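You operate a simulated robot arm through the tools that you are given. There is no shell and no other tool. Be economical: measure what you need, move in short steps, check, and stop when the job is done.

Carry out the task below with a simulated robot arm. There is one attempt and no reset: what you move stays moved.

TASK
On the long table, make the glass jar and the green sachet change places.

It is judged by the outcome, as a careful person would: the job done as asked, and still so three seconds after it is handed in. It fails if anything else is knocked over, pushed out of place, dropped, spilled or broken.

THE ROBOT
A 6-joint arm with a two-finger parallel gripper, fixed in place. Base frame: the origin is at the foot of the arm, x ahead of it, y to its left, z up; the work surface is at about z = 80. Lengths are in cm, angles in degrees, forces in N, time in s.
With the tool pointing down near the work surface it reaches from about 24 to 64 cm from the base axis. Its first joint turns from -66.0 to 66.0 degrees. Payload 2.7 kg.
Tool frame: the origin (TCP) lies between the finger pads and is the grasp point; the fingertips stand 2.3 cm ahead of it; z points along the fingers, y is the line along which they close. The gripper opens to 9.4 cm. The fingers are 3.8 cm wide and 1 cm thick; the gripper's body (5.4 by 9.6 cm) begins 3.9 cm behind the TCP.
Orientation is told as [roll, pitch, yaw] about the base's x, y, z axes, in that order, counted from this pose: with the fingers straight down and closing along the base's y, the tool's x points along the base's -x, its y along +y and its z along -z.

THE INTERFACE
- The arm moves only by the tool servo_tool. Its argument "rows" is a list of rows, each a list of 7 numbers: the shift along the tool's x, y, z in units of 40 mm (1.0 is 40 mm), then the turn, a rotation vector about the tool's x, y, z in units of 8 degrees (1.0 is 8 degrees), then the finger opening in mm, from 0 to 94. In form: [[tx, ty, tz, rx, ry, rz, jaw], ...]. A call has 1 to 10 rows; each row shifts and turns the commanded pose from where the row before left it, along the tool's axes as they then stand. A call with a number of a shift or a turn outside -1 to 1 is refused whole. A row lasts 0.2 s, in which the tool goes at most 5 cm and 8.6 degrees; a call with a longer step from one row to the next is refused whole, and so is a gripper value outside its range. A pose out of reach is approached as far as the arm can. The call stops where the force on the tool passes 40 N (or 10 N more than at its start, if that is more) or the arm is blocked; 0.2 s more then pass. The fingers move at their own pace (about 4.5 cm/s each) and stop on an object; they squeeze with about 40 N. The grip force told is the motor's: it shows also when the fingers shut on nothing. Time passes only in rows, and 0.2 s behind the last, so rows that do not move let the fingers close. It gives the time, the measured TCP pose, the force on the tool (base axes), the opening and the grip force at its end, in the units of the frame above (readings bear some noise), and new pictures: "pictures" is both (left out), scene, wrist or none.
- Cameras (640 x 400 px; columns grow to the right, rows downward): "scene" is fixed at [7.79, -43.16, 139.77]; the picture's right is [0.77, -0.64, 0.00], its down [-0.39, -0.47, -0.79] and it looks along [0.51, 0.61, -0.61] (base axes); focal length 316 px, centre (320, 200). "wrist" rides on the gripper at [-3.9, 0, -4.4] in the tool frame; the picture's right is [0.00, -1.00, 0.00], its down [0.97, 0.00, -0.24] and it looks along [0.24, 0.00, 0.97] (tool axes); focal length 218 px, centre (320, 200).
- probe_pixels(camera, pixels): there is no depth. For up to 12 entries [column, row, z] of the newest picture of that camera ("zoom" is the newest enlarged one), the place [x, y] in the base frame at which the ray of that pixel passes the height z, good to about 0.2 cm. No time passes.
- inspect(camera, box): a new picture of the part [left, top, right, bottom] of that camera's present view, enlarged. No time passes.
- hand_in(): hands the job in; it is judged then, once.

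Work in short steps. Measure before you move; look again where a grasp or a placing could have gone wrong, and mend it. You have 80 turns and 120 pictures in all, the two below and enlarged ones among them. Open the gripper and draw the arm clear of the work before you hand the job in, unless the task says otherwise; then end with one line.

The tools are called after "Emit:" by a JSON object that holds its "api" and its "payload". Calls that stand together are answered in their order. servo_tool: Moves the arm, as the interface text tells. Its arguments: {"type":"object","properties":{"rows":{"type":"array"},"pictures":{"type":"string","enum":["both","scene","wrist","none"]}},"required":["rows"]} The other tools are called the same way: probe_pixels (camera, pixels) gives the place at which the rays of pixels pass given heights; inspect (camera, box) takes an enlarged picture of a part of a camera's view; hand_in () hands the job in.

At the start:

```text
t: 0.0
ee_pos: [43.19, 2.9, 107.18]
orientation: [0.1, 0.0, 0.0]
contact_force: [0.3, -0.2, -0.6]
gripper_width: 9.39
gripper_force: 0.0
```

scene: 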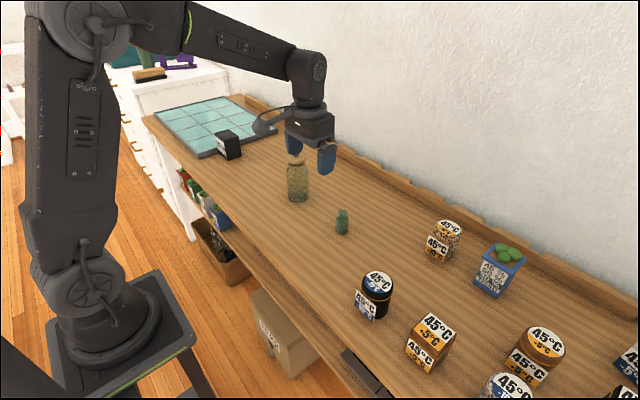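
wrist: 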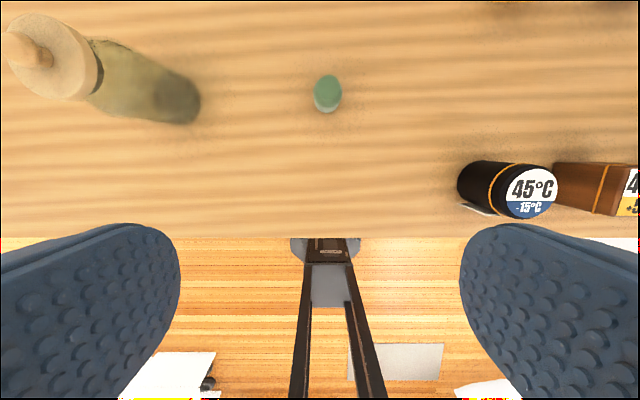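

The scene shows a glass jar at about (297,180) and a small green thing at (342,222). I'll enlarge the view to identify them.

Emit:
{"api": "inspect", "payload": {"camera": "scene", "box": [260, 130, 400, 250]}}

Emit:
{"api": "inspect", "payload": {"camera": "scene", "box": [340, 200, 640, 400]}}

Emit:
{"api": "inspect", "payload": {"camera": "scene", "box": [100, 40, 300, 240]}}

Emit:
{"api": "probe_pixels", "payload": {"camera": "scene", "pixels": [[297, 200, 80], [341, 232, 80], [343, 212, 85], [297, 160, 92]]}}

Emit:
{"api": "probe_pixels", "payload": {"camera": "wrist", "pixels": [[328, 88, 85], [328, 108, 80], [178, 100, 80], [25, 55, 92]]}}

```text
3.33 times, centred on (330, 190) of scene
```

zoom: 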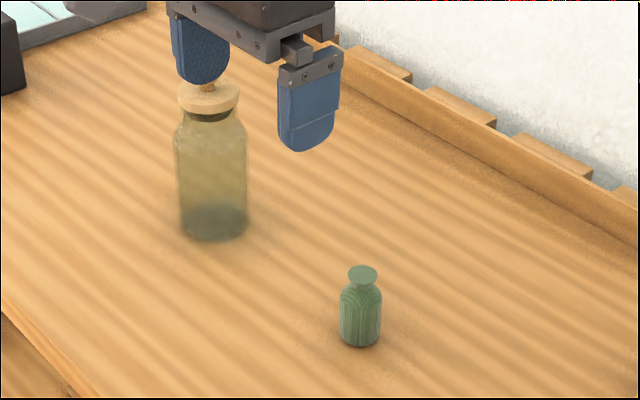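

```text
2.00 times, centred on (490, 300) of scene
```

zoom: 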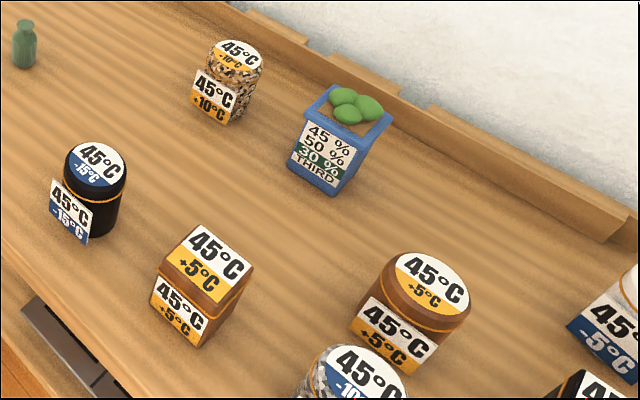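

```text
2.00 times, centred on (200, 140) of scene
```

zoom: 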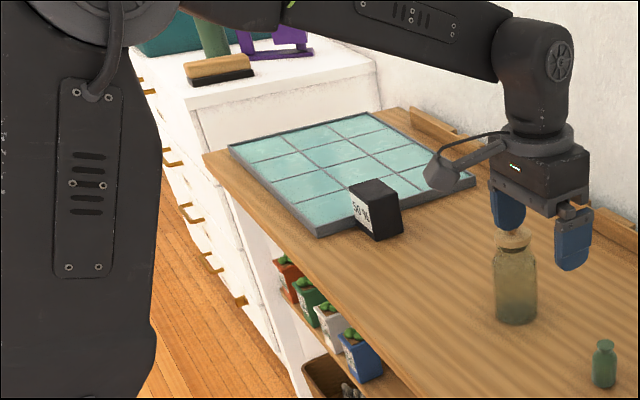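

```text
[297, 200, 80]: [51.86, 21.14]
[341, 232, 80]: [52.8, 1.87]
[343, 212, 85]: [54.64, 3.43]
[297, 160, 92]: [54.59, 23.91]
```

```text
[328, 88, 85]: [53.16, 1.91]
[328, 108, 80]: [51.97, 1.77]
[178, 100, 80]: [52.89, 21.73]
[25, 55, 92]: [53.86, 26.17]
```

The only green candidate so far is the small bottle, and no sachet packet is visible. I'll look at the right end of the table with the wrist camera before committing.

Emit:
{"api": "servo_tool", "payload": {"rows": [[0, -1, -0.5, 0, 0, 0, 94], [0, -1, -0.5, 0, 0, 0, 94], [0, -1, -0.5, 0, 0, 0, 94], [0, -1, 0, 0, 0, 0, 94], [0, -1, 0, 0, 0, 0, 94], [0, -1, 0, 0, 0, 0, 94], [0, -1, 0, 0, 0, 0, 94], [0, -1, 0, 0, 0, 0, 94]]}}

```text
t: 1.8
ee_pos: [43.11, -29.04, 113.21]
orientation: [0.0, -0.1, 0.0]
contact_force: [-0.7, -0.4, 0.6]
gripper_width: 9.41
gripper_force: 0.1
```

scene: 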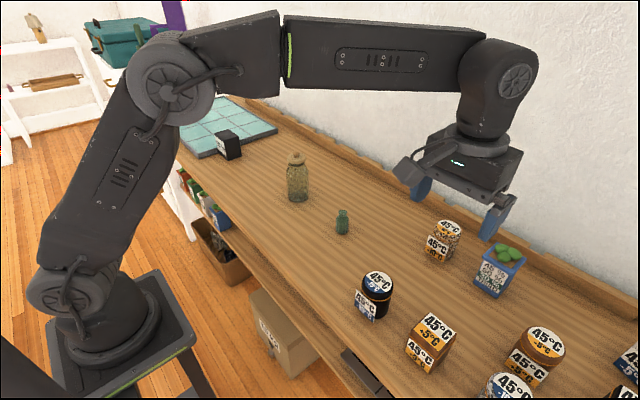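
wrist: 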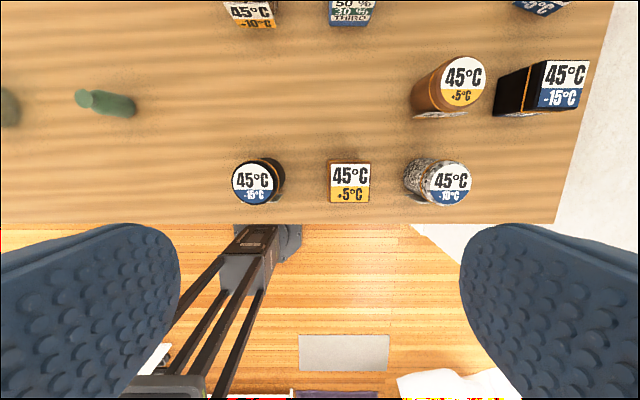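

The right end has no sachet, so the small green bottle-shaped item is the only match. I'll measure both objects, now unobstructed.

Emit:
{"api": "inspect", "payload": {"camera": "scene", "box": [270, 140, 366, 240]}}

Emit:
{"api": "inspect", "payload": {"camera": "scene", "box": [270, 145, 330, 210]}}

Emit:
{"api": "inspect", "payload": {"camera": "scene", "box": [315, 200, 370, 240]}}

```text
4.00 times, centred on (318, 190) of scene
```

zoom: 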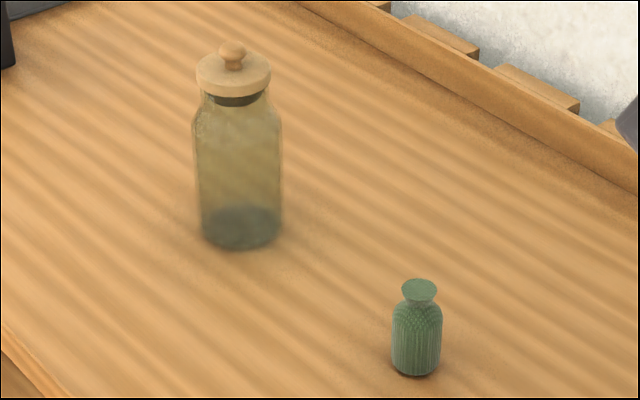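

```text
6.15 times, centred on (300, 178) of scene
```

zoom: 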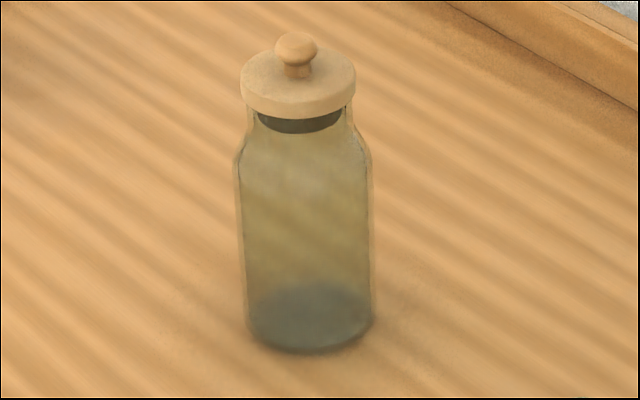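

```text
10.00 times, centred on (342, 220) of scene
```

zoom: 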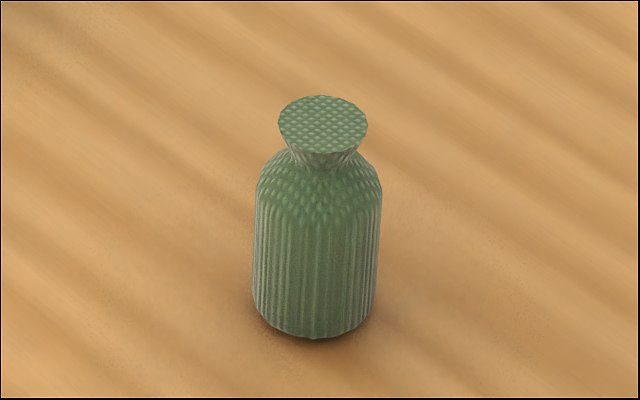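

Emit:
{"api": "probe_pixels", "payload": {"camera": "scene", "pixels": [[298.4, 197.2, 80], [296.4, 158.8, 94], [296.4, 158.8, 96], [296.4, 158.8, 98], [296, 153, 98], [297.5, 172, 92], [297.5, 172, 94], [341.5, 230.5, 80], [342.3, 212.5, 85], [342.3, 212.5, 86], [342.3, 212.5, 87]]}}

Emit:
{"api": "probe_pixels", "payload": {"camera": "wrist", "pixels": [[84, 98, 85], [84, 98, 87], [128, 106, 80]]}}

```text
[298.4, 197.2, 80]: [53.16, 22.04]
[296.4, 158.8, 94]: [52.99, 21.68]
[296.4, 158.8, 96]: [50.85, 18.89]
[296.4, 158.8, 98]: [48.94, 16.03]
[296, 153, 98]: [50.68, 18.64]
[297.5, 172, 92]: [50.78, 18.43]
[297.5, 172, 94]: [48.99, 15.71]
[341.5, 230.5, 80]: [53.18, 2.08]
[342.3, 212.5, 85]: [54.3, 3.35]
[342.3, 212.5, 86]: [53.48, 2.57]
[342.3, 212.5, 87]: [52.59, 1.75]
```

```text
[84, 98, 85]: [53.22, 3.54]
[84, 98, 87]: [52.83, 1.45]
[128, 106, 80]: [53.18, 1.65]
```

Estimates: the jar's axis is at (53.1, 22.0), its lid top at z≈94 and its knob at ≈95.6. The green bottle is at (53.1, 2.1), top z≈86.5, about 3.4 cm wide. I'll go above the green bottle first.

Emit:
{"api": "servo_tool", "payload": {"rows": [[-0.3125, 0.97, 0, 0, 0, 0, 75], [-0.3125, 0.97, 0, 0, 0, 0, 75], [-0.3125, 0.97, 0, 0, 0, 0, 75], [-0.3125, 0.97, 0, 0, 0, 0, 75], [-0.3125, 0.97, 0, 0, 0, 0, 75], [-0.3125, 0.97, 0, 0, 0, 0, 75], [-0.3125, 0.97, 0, 0, 0, 0, 75], [-0.3125, 0.97, 0, 0, 0, 0, 75], [0, 0, 1, 0, 0, 0, 75], [0, 0, 1, 0, 0, 0, 75]], "pictures": "none"}}

Emit:
{"api": "servo_tool", "payload": {"rows": [[0, 0, 1, 0, 0, 0, 70], [0, 0, 0.8, 0, 0, 0, 70], [0, 0, 0, 0, 0, 0, 70]]}}

```text
t: 4.0
ee_pos: [52.96, 1.91, 105.23]
orientation: [0.0, -0.1, 0.0]
contact_force: [0.8, 0.2, 0.2]
gripper_width: 7.51
gripper_force: 0.1
```

```text
t: 4.8
ee_pos: [53.11, 2.08, 97.92]
orientation: [-0.1, -0.1, -0.1]
contact_force: [-0.1, 0.1, -0.3]
gripper_width: 6.96
gripper_force: 0.1
```

scene: 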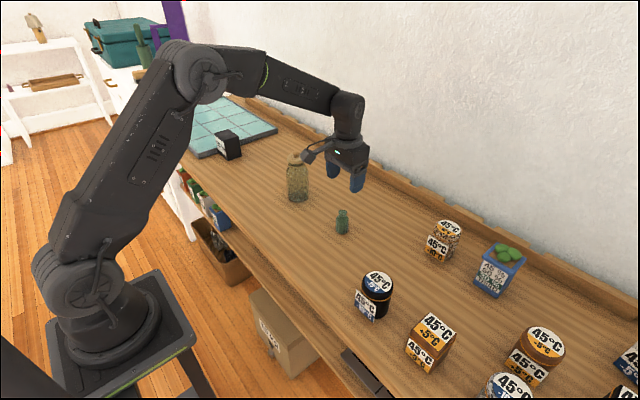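
wrist: 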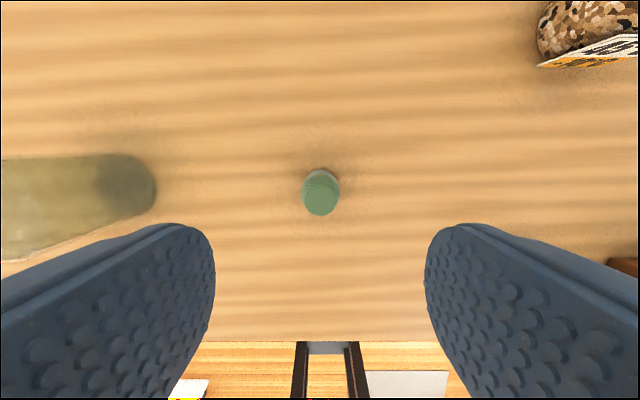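

The bottle shows at (320,192) in the wrist picture. I'll check its coordinates before descending.

Emit:
{"api": "probe_pixels", "payload": {"camera": "wrist", "pixels": [[320, 198, 86.5], [321, 180, 80], [321, 183, 82], [140, 180, 80]]}}

```text
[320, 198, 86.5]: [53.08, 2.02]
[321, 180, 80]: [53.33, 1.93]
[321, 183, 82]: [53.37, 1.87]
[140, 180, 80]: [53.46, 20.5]
```

Position confirmed at about (53.15, 2.0). I'll descend to z≈83.5 and close.

Emit:
{"api": "servo_tool", "payload": {"rows": [[0, 0, 0.9, 0, 0, 0, 70], [0, 0, 0.9, 0, 0, 0, 70], [0, 0, 0.8, 0, 0, 0, 70], [0, 0, 0.6, 0, 0, 0, 70], [0, 0, 0.4, 0, 0, 0, 70], [0, 0, 0, 0, 0, 0, 70]], "pictures": "both"}}

```text
t: 6.2
ee_pos: [53.17, 2.13, 83.59]
orientation: [-0.1, 0.1, 0.0]
contact_force: [-0.9, 0.0, -0.7]
gripper_width: 6.97
gripper_force: 0.0
```

scene: 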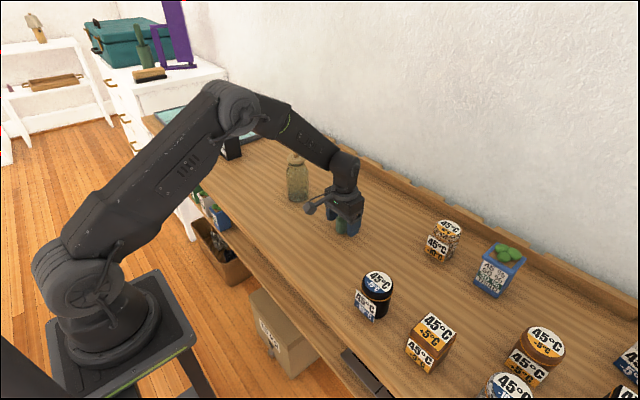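
wrist: 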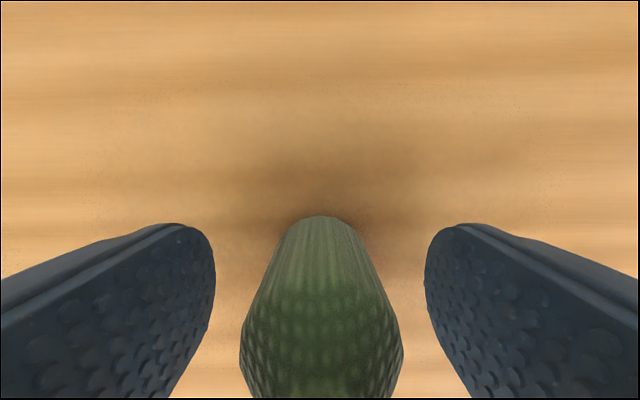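

The bottle stands centred between the fingers. I'll close and lift a little.

Emit:
{"api": "servo_tool", "payload": {"rows": [[0, 0, 0, 0, 0, 0, 50], [0, 0, 0, 0, 0, 0, 30], [0, 0, 0, 0, 0, 0, 20], [0, 0, 0, 0, 0, 0, 20], [0, 0, -0.3, 0, 0, 0, 20], [0, 0, -0.7, 0, 0, 0, 20], [0, 0, -0.5, 0, 0, 0, 20], [0, 0, 0, 0, 0, 0, 20]]}}

```text
t: 8.0
ee_pos: [53.24, 1.89, 89.67]
orientation: [0.0, 0.0, 0.1]
contact_force: [1.1, -0.5, 0.7]
gripper_width: 3.03
gripper_force: 40.1
```

scene: 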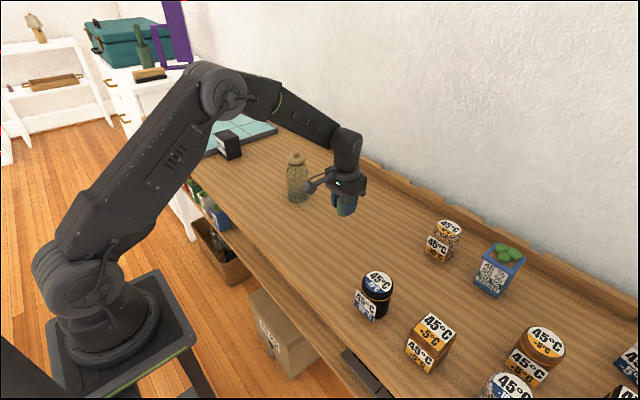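
wrist: 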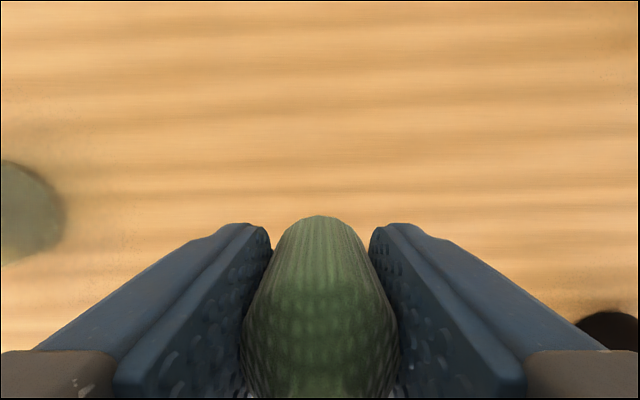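

The bottle is gripped (3.03 cm) and lifted. I'll carry it to a temporary spot at y≈11.5 and set it down.

Emit:
{"api": "servo_tool", "payload": {"rows": [[0, 0.8, 0, 0, 0, 0, 20], [0, 0.8, 0, 0, 0, 0, 20], [0, 0.8, 0, 0, 0, 0, 20], [0, 0, 0.6, 0, 0, 0, 20], [0, 0, 0.5, 0, 0, 0, 20], [0, 0, 0.3, 0, 0, 0, 20], [0, 0, 0.1, 0, 0, 0, 20], [0, 0, 0, 0, 0, 0, 20]]}}

```text
t: 9.8
ee_pos: [53.12, 11.58, 83.57]
orientation: [0.0, 0.0, 0.0]
contact_force: [-0.8, 0.7, 2.7]
gripper_width: 3.06
gripper_force: 39.8
```

scene: 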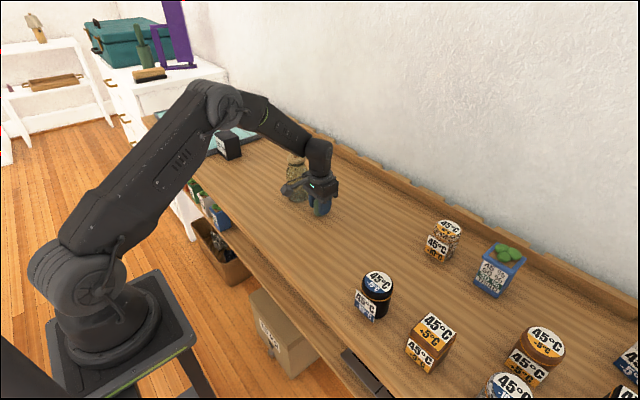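
wrist: 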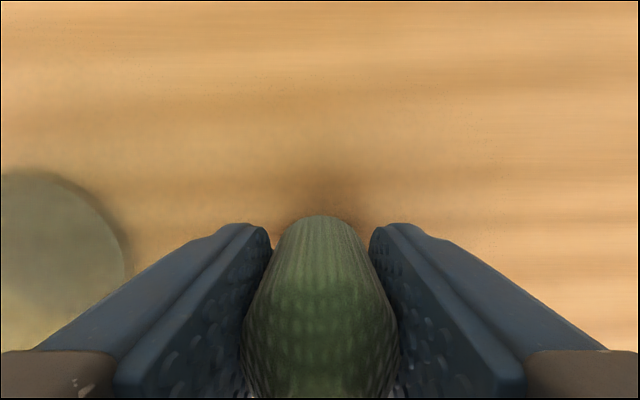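

It touches the table (force 2.7 N upward). I'll release it and rise to clear the jar.

Emit:
{"api": "servo_tool", "payload": {"rows": [[0, 0, 0, 0, 0, 0, 35], [0, 0, 0, 0, 0, 0, 50], [0, 0, 0, 0, 0, 0, 55], [0, 0, -0.5, 0, 0, 0, 55], [0, 0, -1, 0, 0, 0, 55], [0, 0, -1, 0, 0, 0, 55], [0, 0, -1, 0, 0, 0, 55], [0, 0, -1, 0, 0, 0, 55], [0, 0, -1, 0, 0, 0, 80]], "pictures": "wrist"}}

Emit:
{"api": "servo_tool", "payload": {"rows": [[0, 0.8, 0, 0, 0, 0, 80], [0, 0.9, 0, 0, 0, 0, 80], [0, 0.9, 0, 0, 0, 0, 80], [0, 0, 0, 0, 0, 0, 80]]}}

```text
t: 11.8
ee_pos: [52.99, 11.54, 105.67]
orientation: [-0.1, 0.1, -0.1]
contact_force: [-0.1, -0.3, -0.2]
gripper_width: 7.99
gripper_force: 0.1
```

wrist: 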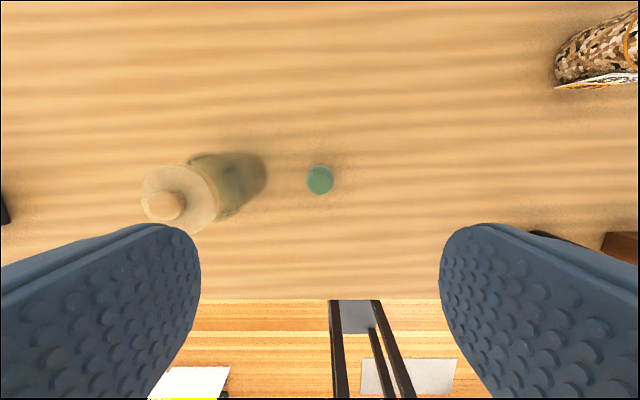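

```text
t: 12.8
ee_pos: [53.06, 21.92, 105.5]
orientation: [0.0, 0.0, 0.0]
contact_force: [-0.1, -0.1, -0.4]
gripper_width: 8.01
gripper_force: 0.1
```

scene: 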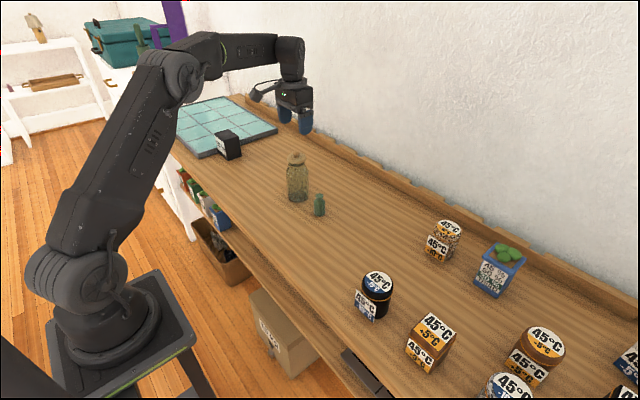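
wrist: 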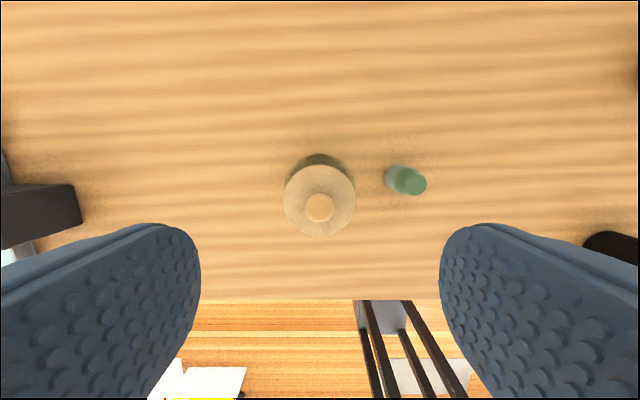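

The lid is centred at (319,200). I'll check its exact position and heights.

Emit:
{"api": "probe_pixels", "payload": {"camera": "wrist", "pixels": [[319.5, 200, 94], [319.5, 207, 95.6], [284, 200, 94], [355, 200, 94]]}}

Emit:
{"api": "inspect", "payload": {"camera": "scene", "box": [280, 145, 320, 185]}}

```text
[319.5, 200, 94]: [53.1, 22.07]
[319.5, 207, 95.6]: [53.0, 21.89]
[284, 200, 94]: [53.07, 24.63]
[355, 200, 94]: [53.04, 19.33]
```

```text
10.00 times, centred on (300, 165) of scene
```

zoom: 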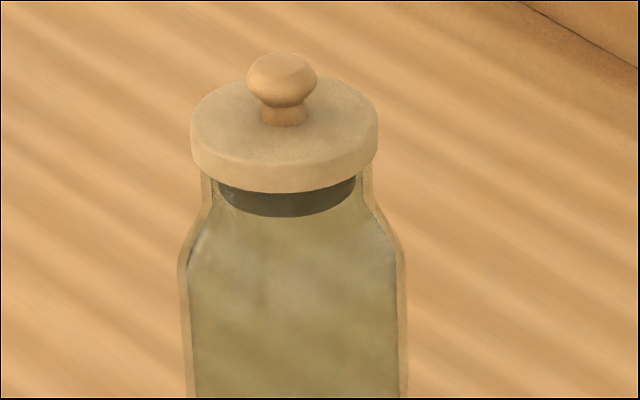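

The jar is centred and its lid is about 5.3 cm wide. I'll descend to z≈93.3, with tips at ≈91 above the shoulders, and close on the lid and neck.

Emit:
{"api": "servo_tool", "payload": {"rows": [[0, 0, 0.9, 0, 0, 0, 80], [0, 0, 0.9, 0, 0, 0, 80], [0, 0, 0.7, 0, 0, 0, 80], [0, 0, 0.35, 0, 0, 0, 80], [0, 0, 0.2, 0, 0, 0, 80], [0, 0, 0, 0, 0, 0, 80]]}}

```text
t: 14.2
ee_pos: [53.12, 21.89, 93.28]
orientation: [0.0, -0.1, 0.0]
contact_force: [-0.1, -0.4, -0.6]
gripper_width: 7.99
gripper_force: 0.0
```

scene: 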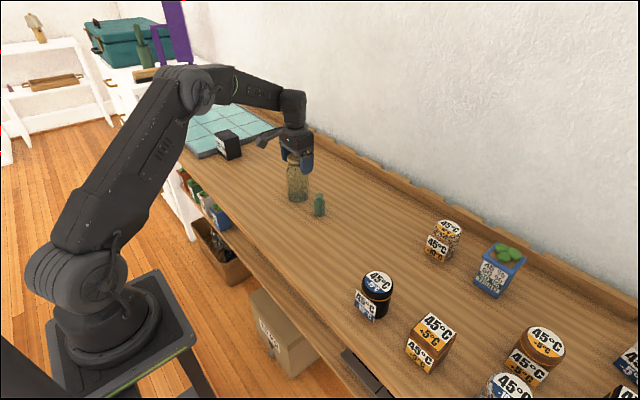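
wrist: 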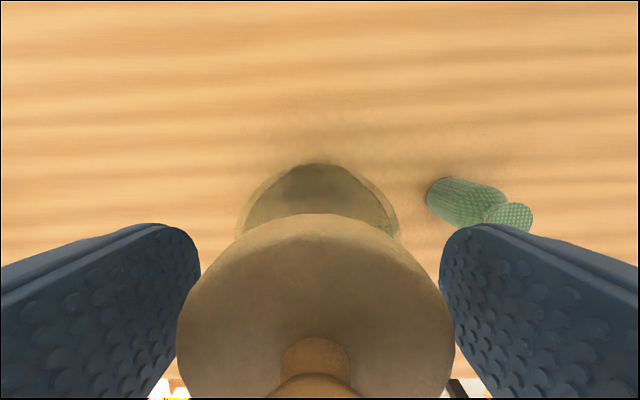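

The fingers straddle the lid and neck. I'll close and lift just 0.6 cm to see whether the glass comes along.

Emit:
{"api": "servo_tool", "payload": {"rows": [[0, 0, 0, 0, 0, 0, 60], [0, 0, 0, 0, 0, 0, 45], [0, 0, 0, 0, 0, 0, 40], [0, 0, 0, 0, 0, 0, 40], [0, 0, -0.07, 0, 0, 0, 40], [0, 0, -0.08, 0, 0, 0, 40], [0, 0, 0, 0, 0, 0, 40]], "pictures": "wrist"}}

Emit:
{"api": "inspect", "payload": {"camera": "scene", "box": [270, 145, 330, 210]}}

```text
t: 15.8
ee_pos: [53.14, 21.79, 94.01]
orientation: [0.0, 0.0, 0.0]
contact_force: [1.2, 0.4, -0.3]
gripper_width: 5.01
gripper_force: 40.2
```

wrist: 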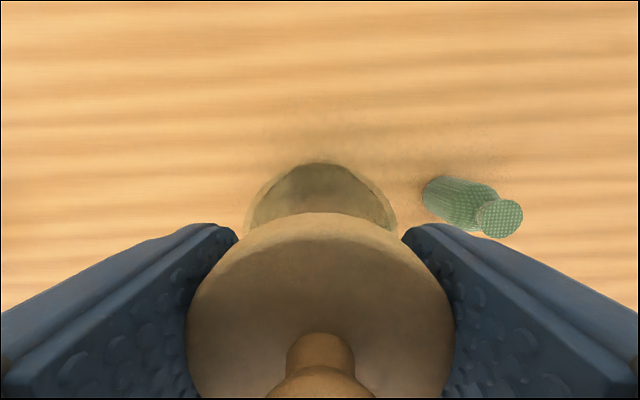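

```text
6.15 times, centred on (300, 178) of scene
```

zoom: 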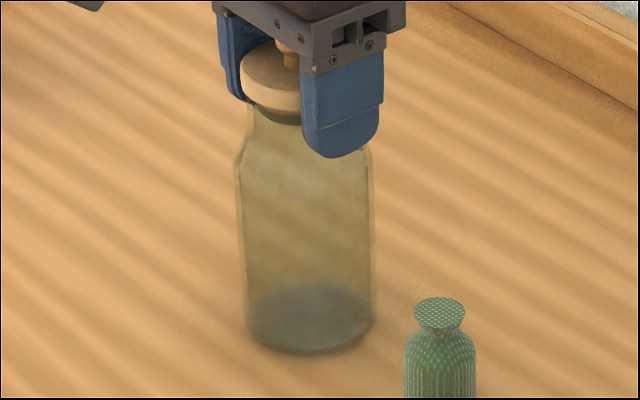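

The jar's base still seems to sit at the same pixel and there is no load on the tool. I'll look closer to see if only the lid rose.

Emit:
{"api": "inspect", "payload": {"camera": "scene", "box": [280, 145, 320, 185]}}

Emit:
{"api": "inspect", "payload": {"camera": "scene", "box": [280, 175, 320, 215]}}

```text
10.00 times, centred on (300, 165) of scene
```

zoom: 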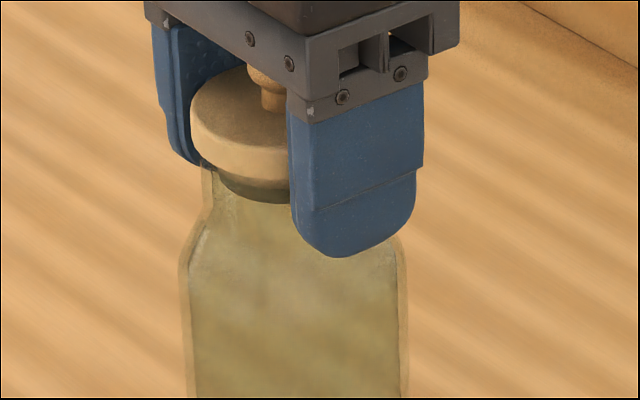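

```text
10.00 times, centred on (300, 195) of scene
```

zoom: 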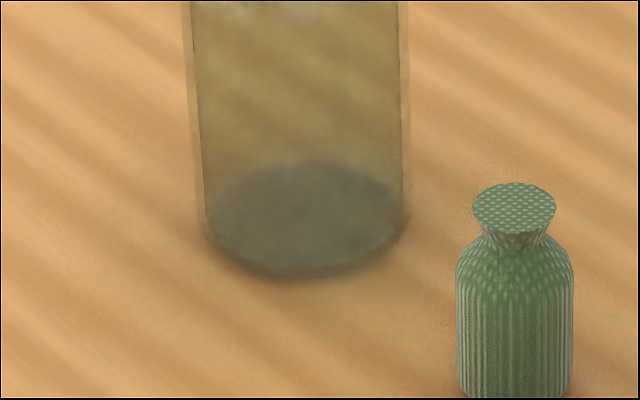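

Only the lid rose, so it's a loose stopper and the glass stayed put. I'll reseat it, then carry lid and jar separately. First I'll lower it back and release.

Emit:
{"api": "servo_tool", "payload": {"rows": [[0, 0, 0.08, 0, 0, 0, 40], [0, 0, 0.07, 0, 0, 0, 40], [0, 0, 0, 0, 0, 0, 40], [0, 0, 0, 0, 0, 0, 60], [0, 0, 0, 0, 0, 0, 70], [0, 0, 0, 0, 0, 0, 70], [0, 0, -0.25, 0, 0, 0, 70], [0, 0, 0, 0, 0, 0, 70]]}}

Emit:
{"api": "inspect", "payload": {"camera": "scene", "box": [280, 145, 320, 185]}}

Emit:
{"api": "inspect", "payload": {"camera": "scene", "box": [240, 70, 340, 170]}}

```text
t: 17.6
ee_pos: [53.13, 21.87, 94.28]
orientation: [0.0, 0.0, 0.0]
contact_force: [1.1, -0.2, 0.0]
gripper_width: 6.97
gripper_force: 0.1
```

scene: 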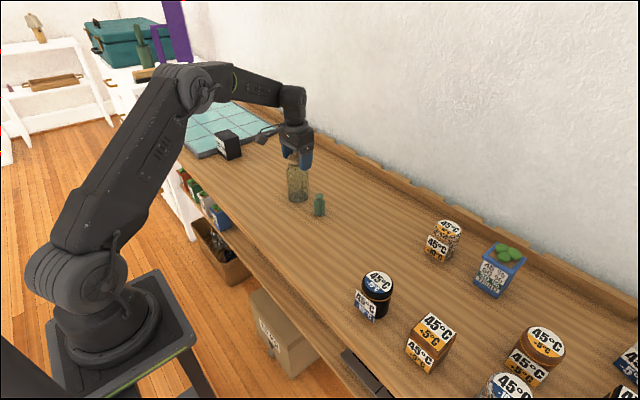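
wrist: 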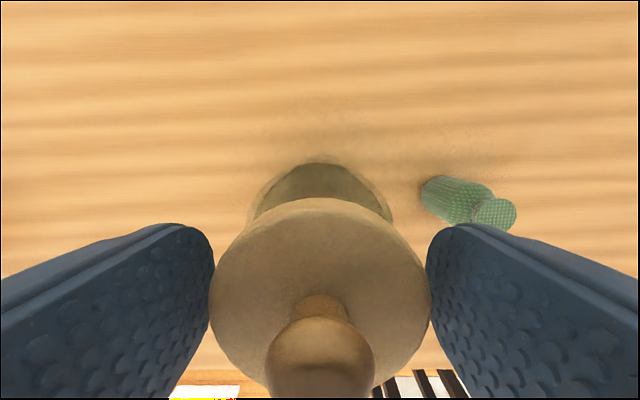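

```text
10.00 times, centred on (300, 165) of scene
```

zoom: 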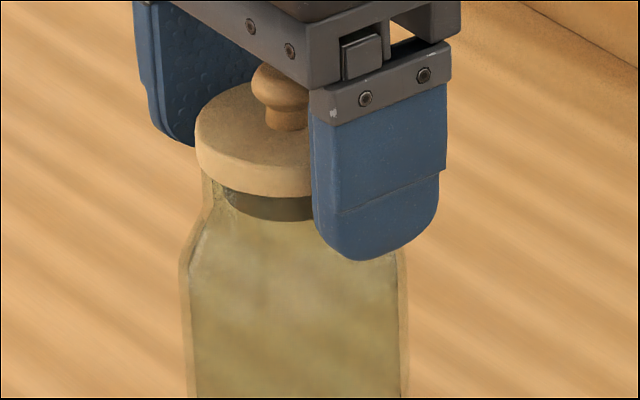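

```text
4.00 times, centred on (290, 120) of scene
```

zoom: 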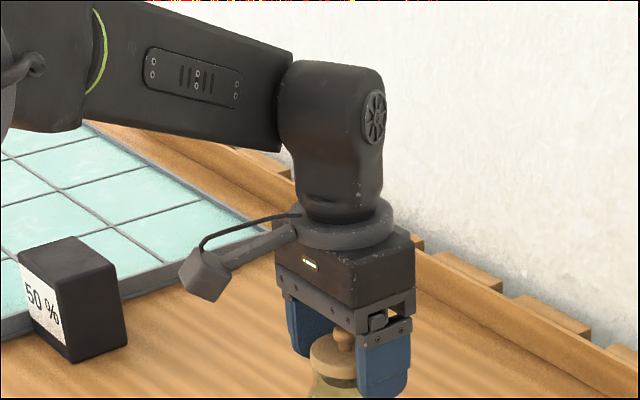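

The lid is seated again. I'll grip only the lid from this higher pose (z 94.28) and lift it straight out.

Emit:
{"api": "servo_tool", "payload": {"rows": [[0, 0, 0, 0, 0, 0, 55], [0, 0, 0, 0, 0, 0, 45], [0, 0, 0, 0, 0, 0, 40], [0, 0, 0, 0, 0, 0, 40]], "pictures": "wrist"}}

Emit:
{"api": "servo_tool", "payload": {"rows": [[0, 0, -0.1, 0, 0, 0, 40], [0, 0, -0.2, 0, 0, 0, 40], [0, 0, -0.3, 0, 0, 0, 40], [0, 0, -0.6, 0, 0, 0, 40], [0, 0, -0.8, 0, 0, 0, 40], [0, 0, 0, 0, 0, 0, 40]]}}

Emit:
{"api": "inspect", "payload": {"camera": "scene", "box": [265, 120, 335, 210]}}

```text
t: 18.6
ee_pos: [53.07, 22.02, 94.43]
orientation: [0.1, 0.0, 0.0]
contact_force: [0.7, 0.4, -0.3]
gripper_width: 5.14
gripper_force: 39.9
```

wrist: 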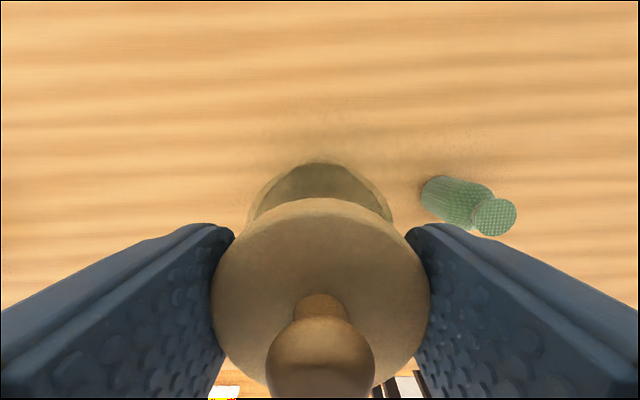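

```text
t: 20.0
ee_pos: [53.12, 21.98, 102.53]
orientation: [0.0, 0.0, 0.1]
contact_force: [-0.6, -0.1, -0.8]
gripper_width: 5.12
gripper_force: 39.7
```

scene: 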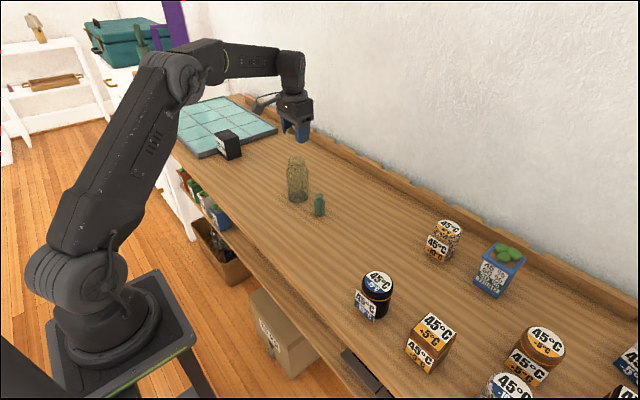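
wrist: 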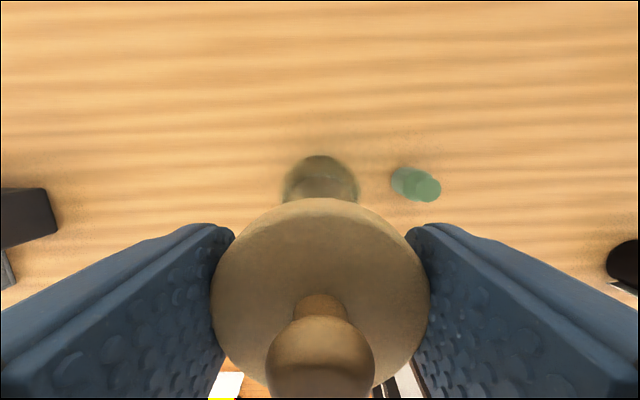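

```text
4.44 times, centred on (300, 165) of scene
```

zoom: 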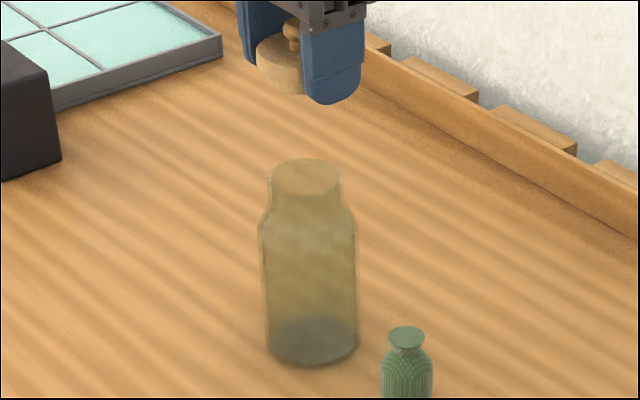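

The lid came out cleanly and the jar is open and empty. I'll check that a temporary spot near (53, 33) is free.

Emit:
{"api": "probe_pixels", "payload": {"camera": "wrist", "pixels": [[58, 235, 80], [58, 235, 86], [15, 285, 81], [320, 160, 80]]}}

Emit:
{"api": "probe_pixels", "payload": {"camera": "scene", "pixels": [[278, 131, 81], [241, 155, 80], [298, 165, 92.5], [298, 163.5, 92.5], [355, 165, 80]]}}

```text
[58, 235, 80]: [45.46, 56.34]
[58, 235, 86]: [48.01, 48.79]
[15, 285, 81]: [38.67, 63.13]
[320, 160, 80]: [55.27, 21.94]
```

```text
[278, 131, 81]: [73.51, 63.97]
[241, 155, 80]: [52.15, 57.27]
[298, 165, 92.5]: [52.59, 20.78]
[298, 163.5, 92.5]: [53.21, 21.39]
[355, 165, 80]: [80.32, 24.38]
```

The spot at y≈33 is free (the black cube is at y≥55). I'll carry the lid there and lower to just above the table.

Emit:
{"api": "servo_tool", "payload": {"rows": [[0, 0.9, 0, 0, 0, 0, 40], [0, 0.9, 0, 0, 0, 0, 40], [0, 0.95, 0, 0, 0, 0, 40], [0, 0, 1, 0, 0, 0, 40], [0, 0, 1, 0, 0, 0, 40], [0, 0, 1, 0, 0, 0, 40], [0, 0, 1, 0, 0, 0, 40], [0, 0, 0.6, 0, 0, 0, 40], [0, 0, 0.18, 0, 0, 0, 40], [0, 0, 0, 0, 0, 0, 40]], "pictures": "none"}}

Emit:
{"api": "inspect", "payload": {"camera": "scene", "box": [255, 120, 325, 190]}}

```text
t: 22.2
ee_pos: [53.31, 32.98, 83.33]
orientation: [0.0, -0.1, 0.1]
contact_force: [0.3, -0.2, -0.2]
gripper_width: 5.09
gripper_force: 40.2
```

```text
5.71 times, centred on (290, 155) of scene
```

zoom: 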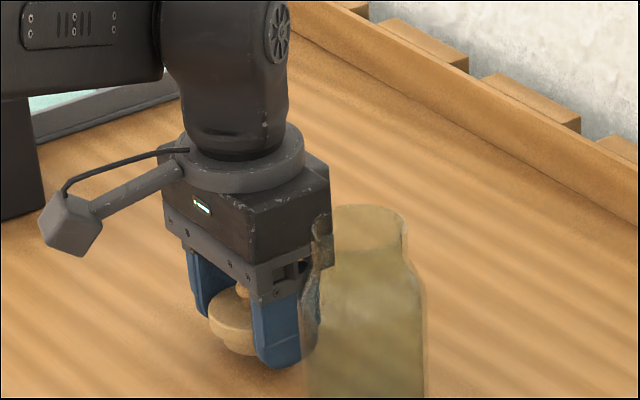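

Nearly down with no contact yet. I'll lower in small steps and watch the force.

Emit:
{"api": "servo_tool", "payload": {"rows": [[0, 0, 0.06, 0, 0, 0, 40], [0, 0, 0.06, 0, 0, 0, 40], [0, 0, 0, 0, 0, 0, 40]], "pictures": "none"}}

```text
t: 23.0
ee_pos: [53.15, 33.03, 82.8]
orientation: [0.0, 0.0, 0.1]
contact_force: [-0.2, -0.1, -0.3]
gripper_width: 5.12
gripper_force: 40.0
```

Emit:
{"api": "servo_tool", "payload": {"rows": [[0, 0, 0.05, 0, 0, 0, 40], [0, 0, 0, 0, 0, 0, 40]], "pictures": "none"}}

Emit:
{"api": "inspect", "payload": {"camera": "scene", "box": [265, 150, 305, 190]}}

```text
t: 23.6
ee_pos: [53.04, 32.97, 82.61]
orientation: [-0.1, 0.1, 0.0]
contact_force: [0.0, -0.5, -0.4]
gripper_width: 5.15
gripper_force: 39.8
```

```text
10.00 times, centred on (285, 170) of scene
```

zoom: 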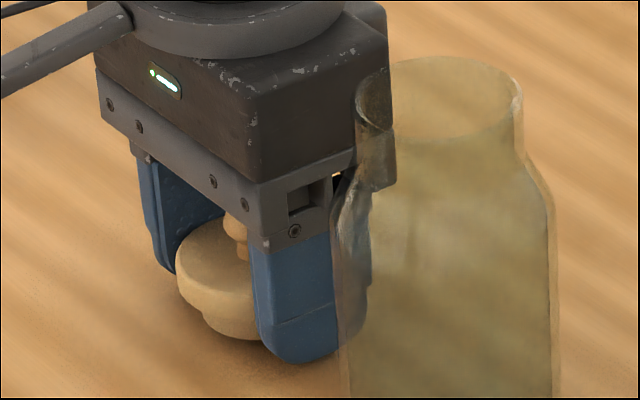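

Emit:
{"api": "servo_tool", "payload": {"rows": [[0, 0, 0.04, 0, 0, 0, 40], [0, 0, 0, 0, 0, 0, 40]], "pictures": "none"}}

```text
t: 24.2
ee_pos: [53.18, 32.93, 82.42]
orientation: [0.0, -0.1, 0.0]
contact_force: [-0.1, -0.1, -0.1]
gripper_width: 5.13
gripper_force: 40.0
```

The fingertips are about 1 mm over the table, so any drop is only millimetres. I'll release gently and rise.

Emit:
{"api": "servo_tool", "payload": {"rows": [[0, 0, 0, 0, 0, 0, 48], [0, 0, 0, 0, 0, 0, 56], [0, 0, 0, 0, 0, 0, 64], [0, 0, 0, 0, 0, 0, 70], [0, 0, -0.4, 0, 0, 0, 70], [0, 0, -0.8, 0, 0, 0, 70], [0, 0, -1, 0, 0, 0, 70], [0, 0, -1, 0, 0, 0, 70], [0, 0, -1, 0, 0, 0, 94], [0, 0, 0, 0, 0, 0, 94]]}}

Emit:
{"api": "inspect", "payload": {"camera": "scene", "box": [265, 150, 305, 190]}}

```text
t: 26.4
ee_pos: [53.21, 33.08, 99.16]
orientation: [-0.1, 0.0, -0.1]
contact_force: [-0.9, 0.3, 0.1]
gripper_width: 9.39
gripper_force: 0.0
```

scene: 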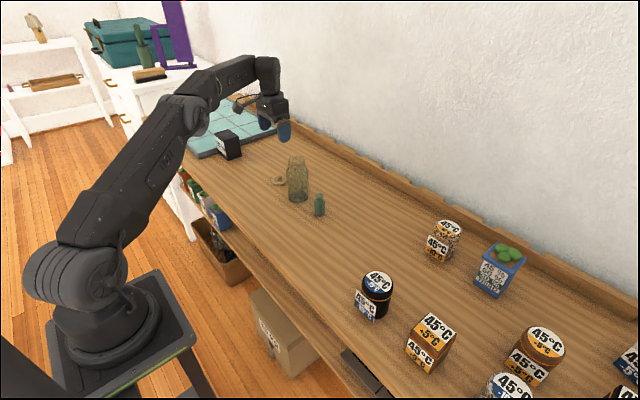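
wrist: 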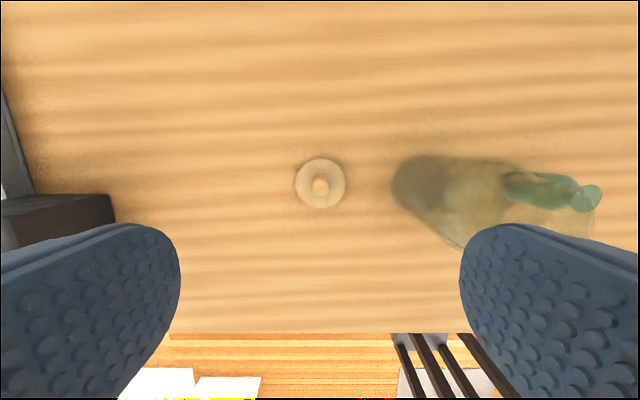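

```text
10.00 times, centred on (285, 170) of scene
```

zoom: 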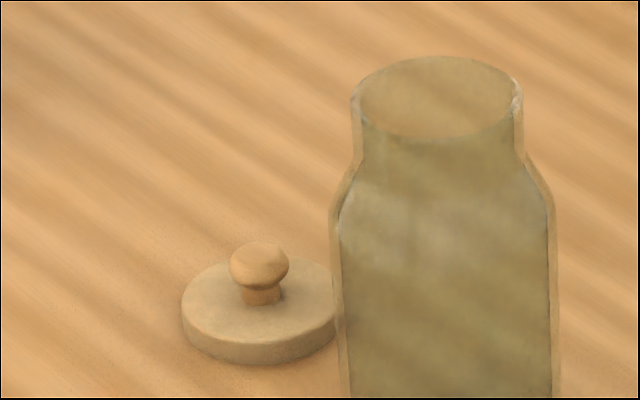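

The lid is upright on the table. I'll check its height and position.

Emit:
{"api": "probe_pixels", "payload": {"camera": "scene", "pixels": [[279.1, 179.7, 81], [279.1, 179.7, 82], [279.1, 179.7, 83], [298.8, 161.5, 92], [298.8, 161.5, 92.5]]}}

Emit:
{"api": "probe_pixels", "payload": {"camera": "wrist", "pixels": [[320, 183, 81.2], [320, 183, 82.4], [320, 187, 83]]}}

Emit:
{"api": "inspect", "payload": {"camera": "wrist", "box": [280, 150, 360, 220]}}

```text
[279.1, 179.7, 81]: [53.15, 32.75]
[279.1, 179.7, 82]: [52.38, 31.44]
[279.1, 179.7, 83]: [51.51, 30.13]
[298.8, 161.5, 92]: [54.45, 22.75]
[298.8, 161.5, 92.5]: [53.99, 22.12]
```

```text
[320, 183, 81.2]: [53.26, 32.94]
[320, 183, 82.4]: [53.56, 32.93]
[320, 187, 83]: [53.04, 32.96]
```

```text
5.71 times, centred on (320, 185) of wrist
```

zoom: 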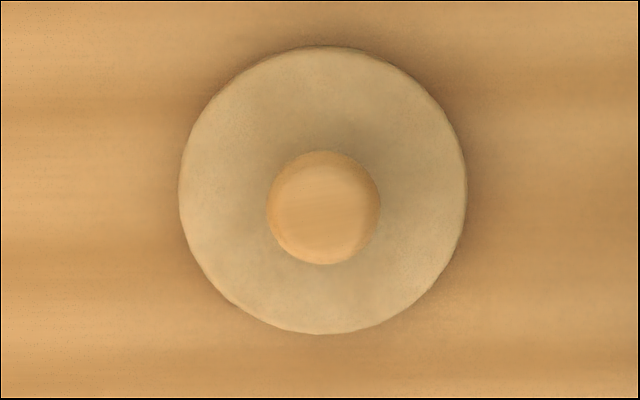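

The lid rests flat at (53.2, 32.9). Next I'll move above the jar.

Emit:
{"api": "servo_tool", "payload": {"rows": [[0, 0, -0.8, 0, 0, 0, 94], [0, -0.9, 0, 0, 0, 0, 94], [0, -0.95, 0, 0, 0, 0, 94], [0, -0.9, 0, 0, 0, 0, 94], [0, 0, 0, 0, 0, 0, 94]], "pictures": "wrist"}}

Emit:
{"api": "inspect", "payload": {"camera": "wrist", "box": [260, 140, 380, 240]}}

```text
t: 27.6
ee_pos: [53.02, 22.16, 102.36]
orientation: [0.1, 0.1, 0.0]
contact_force: [0.6, -0.7, 0.3]
gripper_width: 9.4
gripper_force: 0.0
```

wrist: 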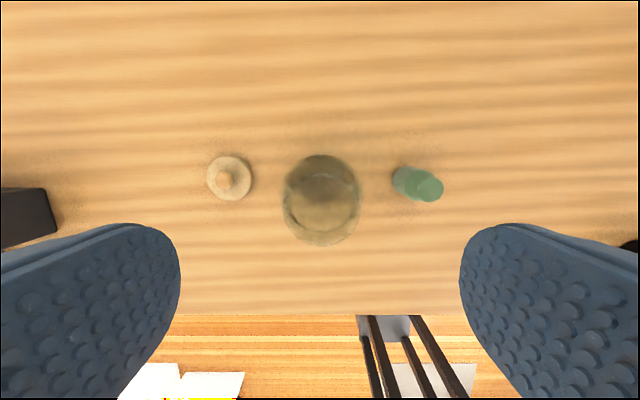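

```text
4.00 times, centred on (320, 190) of wrist
```

zoom: 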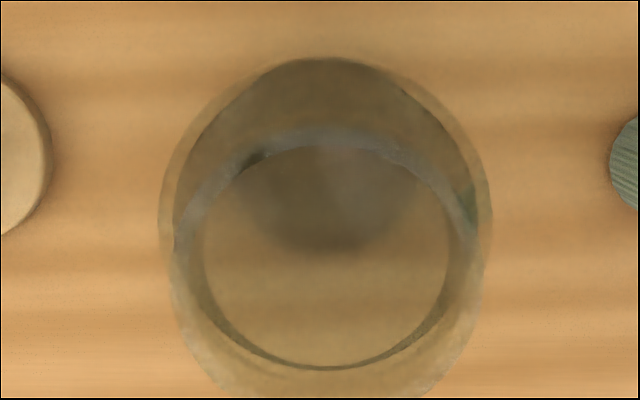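

The jar mouth is centred at about (321,205). I'll descend to z≈89.4, with the palm just above the rim.

Emit:
{"api": "servo_tool", "payload": {"rows": [[0, 0, 0.9, 0, 0, 0, 94], [0, 0, 0.9, 0, 0, 0, 94], [0, 0, 0.7, 0, 0, 0, 94], [0, 0, 0.45, 0, 0, 0, 94], [0, 0, 0.15, 0, 0, 0, 94], [0, 0, 0, 0, 0, 0, 94]], "pictures": "wrist"}}

Emit:
{"api": "inspect", "payload": {"camera": "scene", "box": [275, 140, 325, 205]}}

```text
t: 29.0
ee_pos: [52.99, 21.94, 89.94]
orientation: [0.0, 0.0, 0.0]
contact_force: [0.5, 0.5, 0.4]
gripper_width: 9.39
gripper_force: 0.1
```

wrist: 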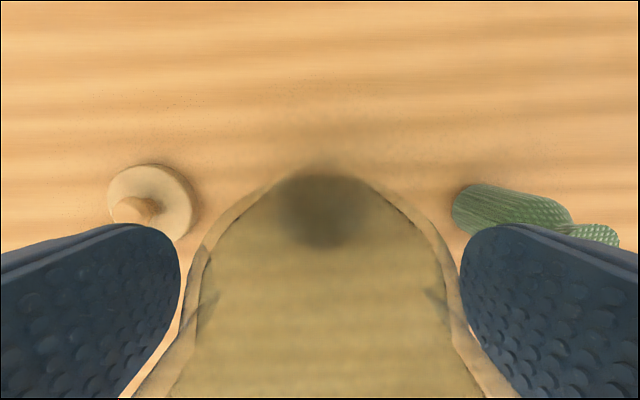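

```text
6.15 times, centred on (300, 172) of scene
```

zoom: 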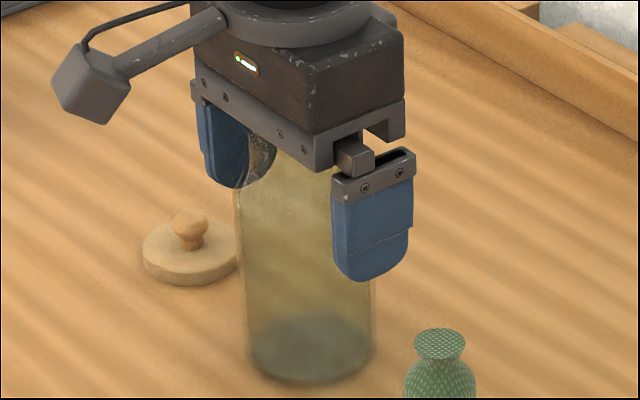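

At z=89.94. I'll go 0.5 cm lower, then close.

Emit:
{"api": "servo_tool", "payload": {"rows": [[0, 0, 0.06, 0, 0, 0, 94], [0, 0, 0.06, 0, 0, 0, 94], [0, 0, 0, 0, 0, 0, 80], [0, 0, 0, 0, 0, 0, 70], [0, 0, 0, 0, 0, 0, 60], [0, 0, 0, 0, 0, 0, 60], [0, 0, 0, 0, 0, 0, 60]], "pictures": "wrist"}}

Emit:
{"api": "inspect", "payload": {"camera": "scene", "box": [275, 140, 325, 205]}}

```text
t: 30.6
ee_pos: [53.17, 22.05, 89.59]
orientation: [-0.1, 0.0, 0.0]
contact_force: [0.5, -1.8, 6.9]
gripper_width: 6.74
gripper_force: 39.6
```

wrist: 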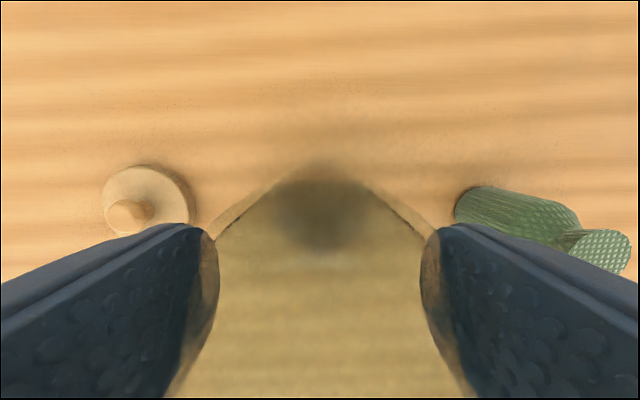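

```text
6.15 times, centred on (300, 172) of scene
```

zoom: 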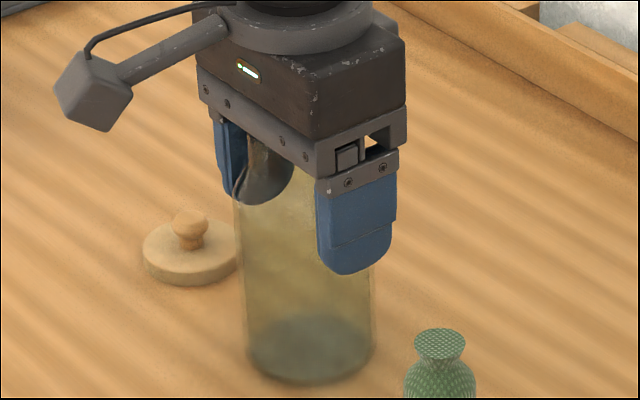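

Gripped at 6.74 cm with a small 6.9 N push. I'll lift a little to test the hold.

Emit:
{"api": "servo_tool", "payload": {"rows": [[0, 0, -0.1, 0, 0, 0, 60], [0, 0, -0.15, 0, 0, 0, 60], [0, 0, -0.25, 0, 0, 0, 60], [0, 0, 0, 0, 0, 0, 60]], "pictures": "wrist"}}

Emit:
{"api": "inspect", "payload": {"camera": "scene", "box": [275, 140, 325, 205]}}

```text
t: 31.6
ee_pos: [53.12, 21.91, 91.51]
orientation: [0.1, 0.0, -0.1]
contact_force: [0.1, 0.2, -2.7]
gripper_width: 6.71
gripper_force: 39.8
```

wrist: 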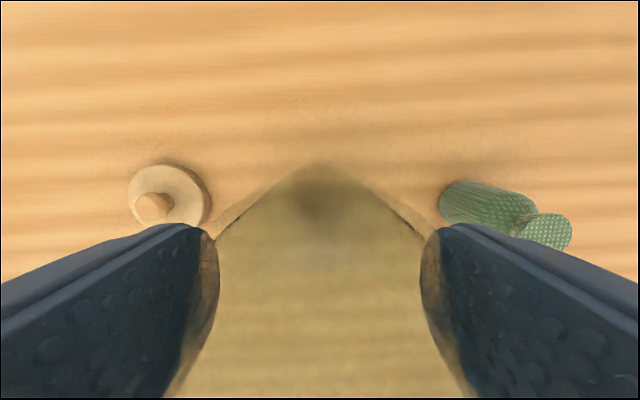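

```text
6.15 times, centred on (300, 172) of scene
```

zoom: 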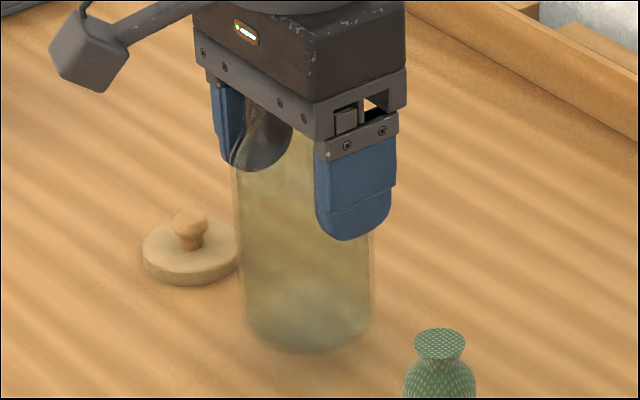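

The jar is held, carrying about 2.7 N. I'll lift it above the bottle and carry it over to y≈2.1.

Emit:
{"api": "servo_tool", "payload": {"rows": [[0, 0, -0.7, 0, 0, 0, 60], [0, 0, -0.8, 0, 0, 0, 60], [0, 0, -0.8, 0, 0, 0, 60], [0, -0.5, 0, 0, 0, 0, 60], [0, -0.9, 0, 0, 0, 0, 60], [0, -0.9, 0, 0, 0, 0, 60], [0, -0.9, 0, 0, 0, 0, 60], [0, -0.9, 0, 0, 0, 0, 60], [0, -0.85, 0, 0, 0, 0, 60], [0, 0, 0, 0, 0, 0, 60]]}}

```text
t: 33.8
ee_pos: [53.12, 2.03, 100.75]
orientation: [0.0, 0.0, 0.0]
contact_force: [-0.9, -1.1, -2.4]
gripper_width: 6.71
gripper_force: 39.7
```

scene: 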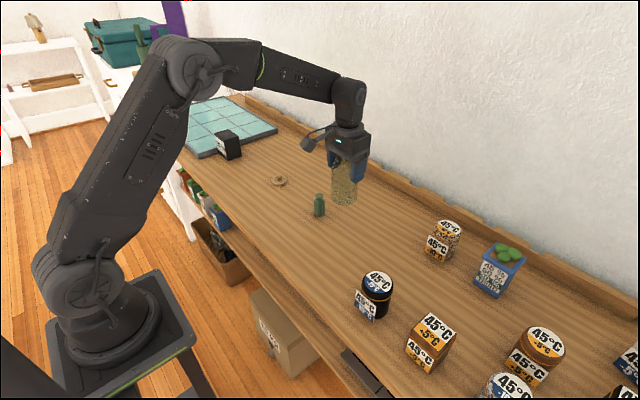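
wrist: 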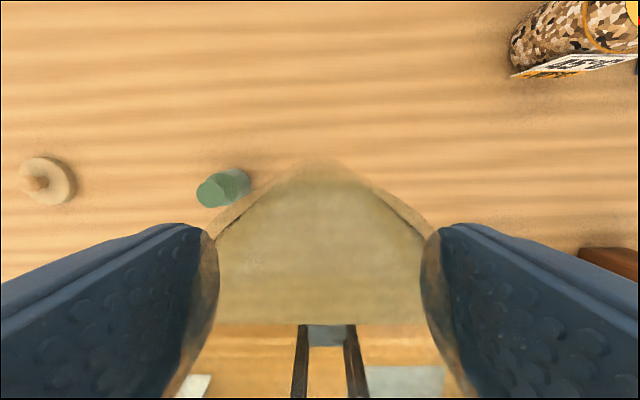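

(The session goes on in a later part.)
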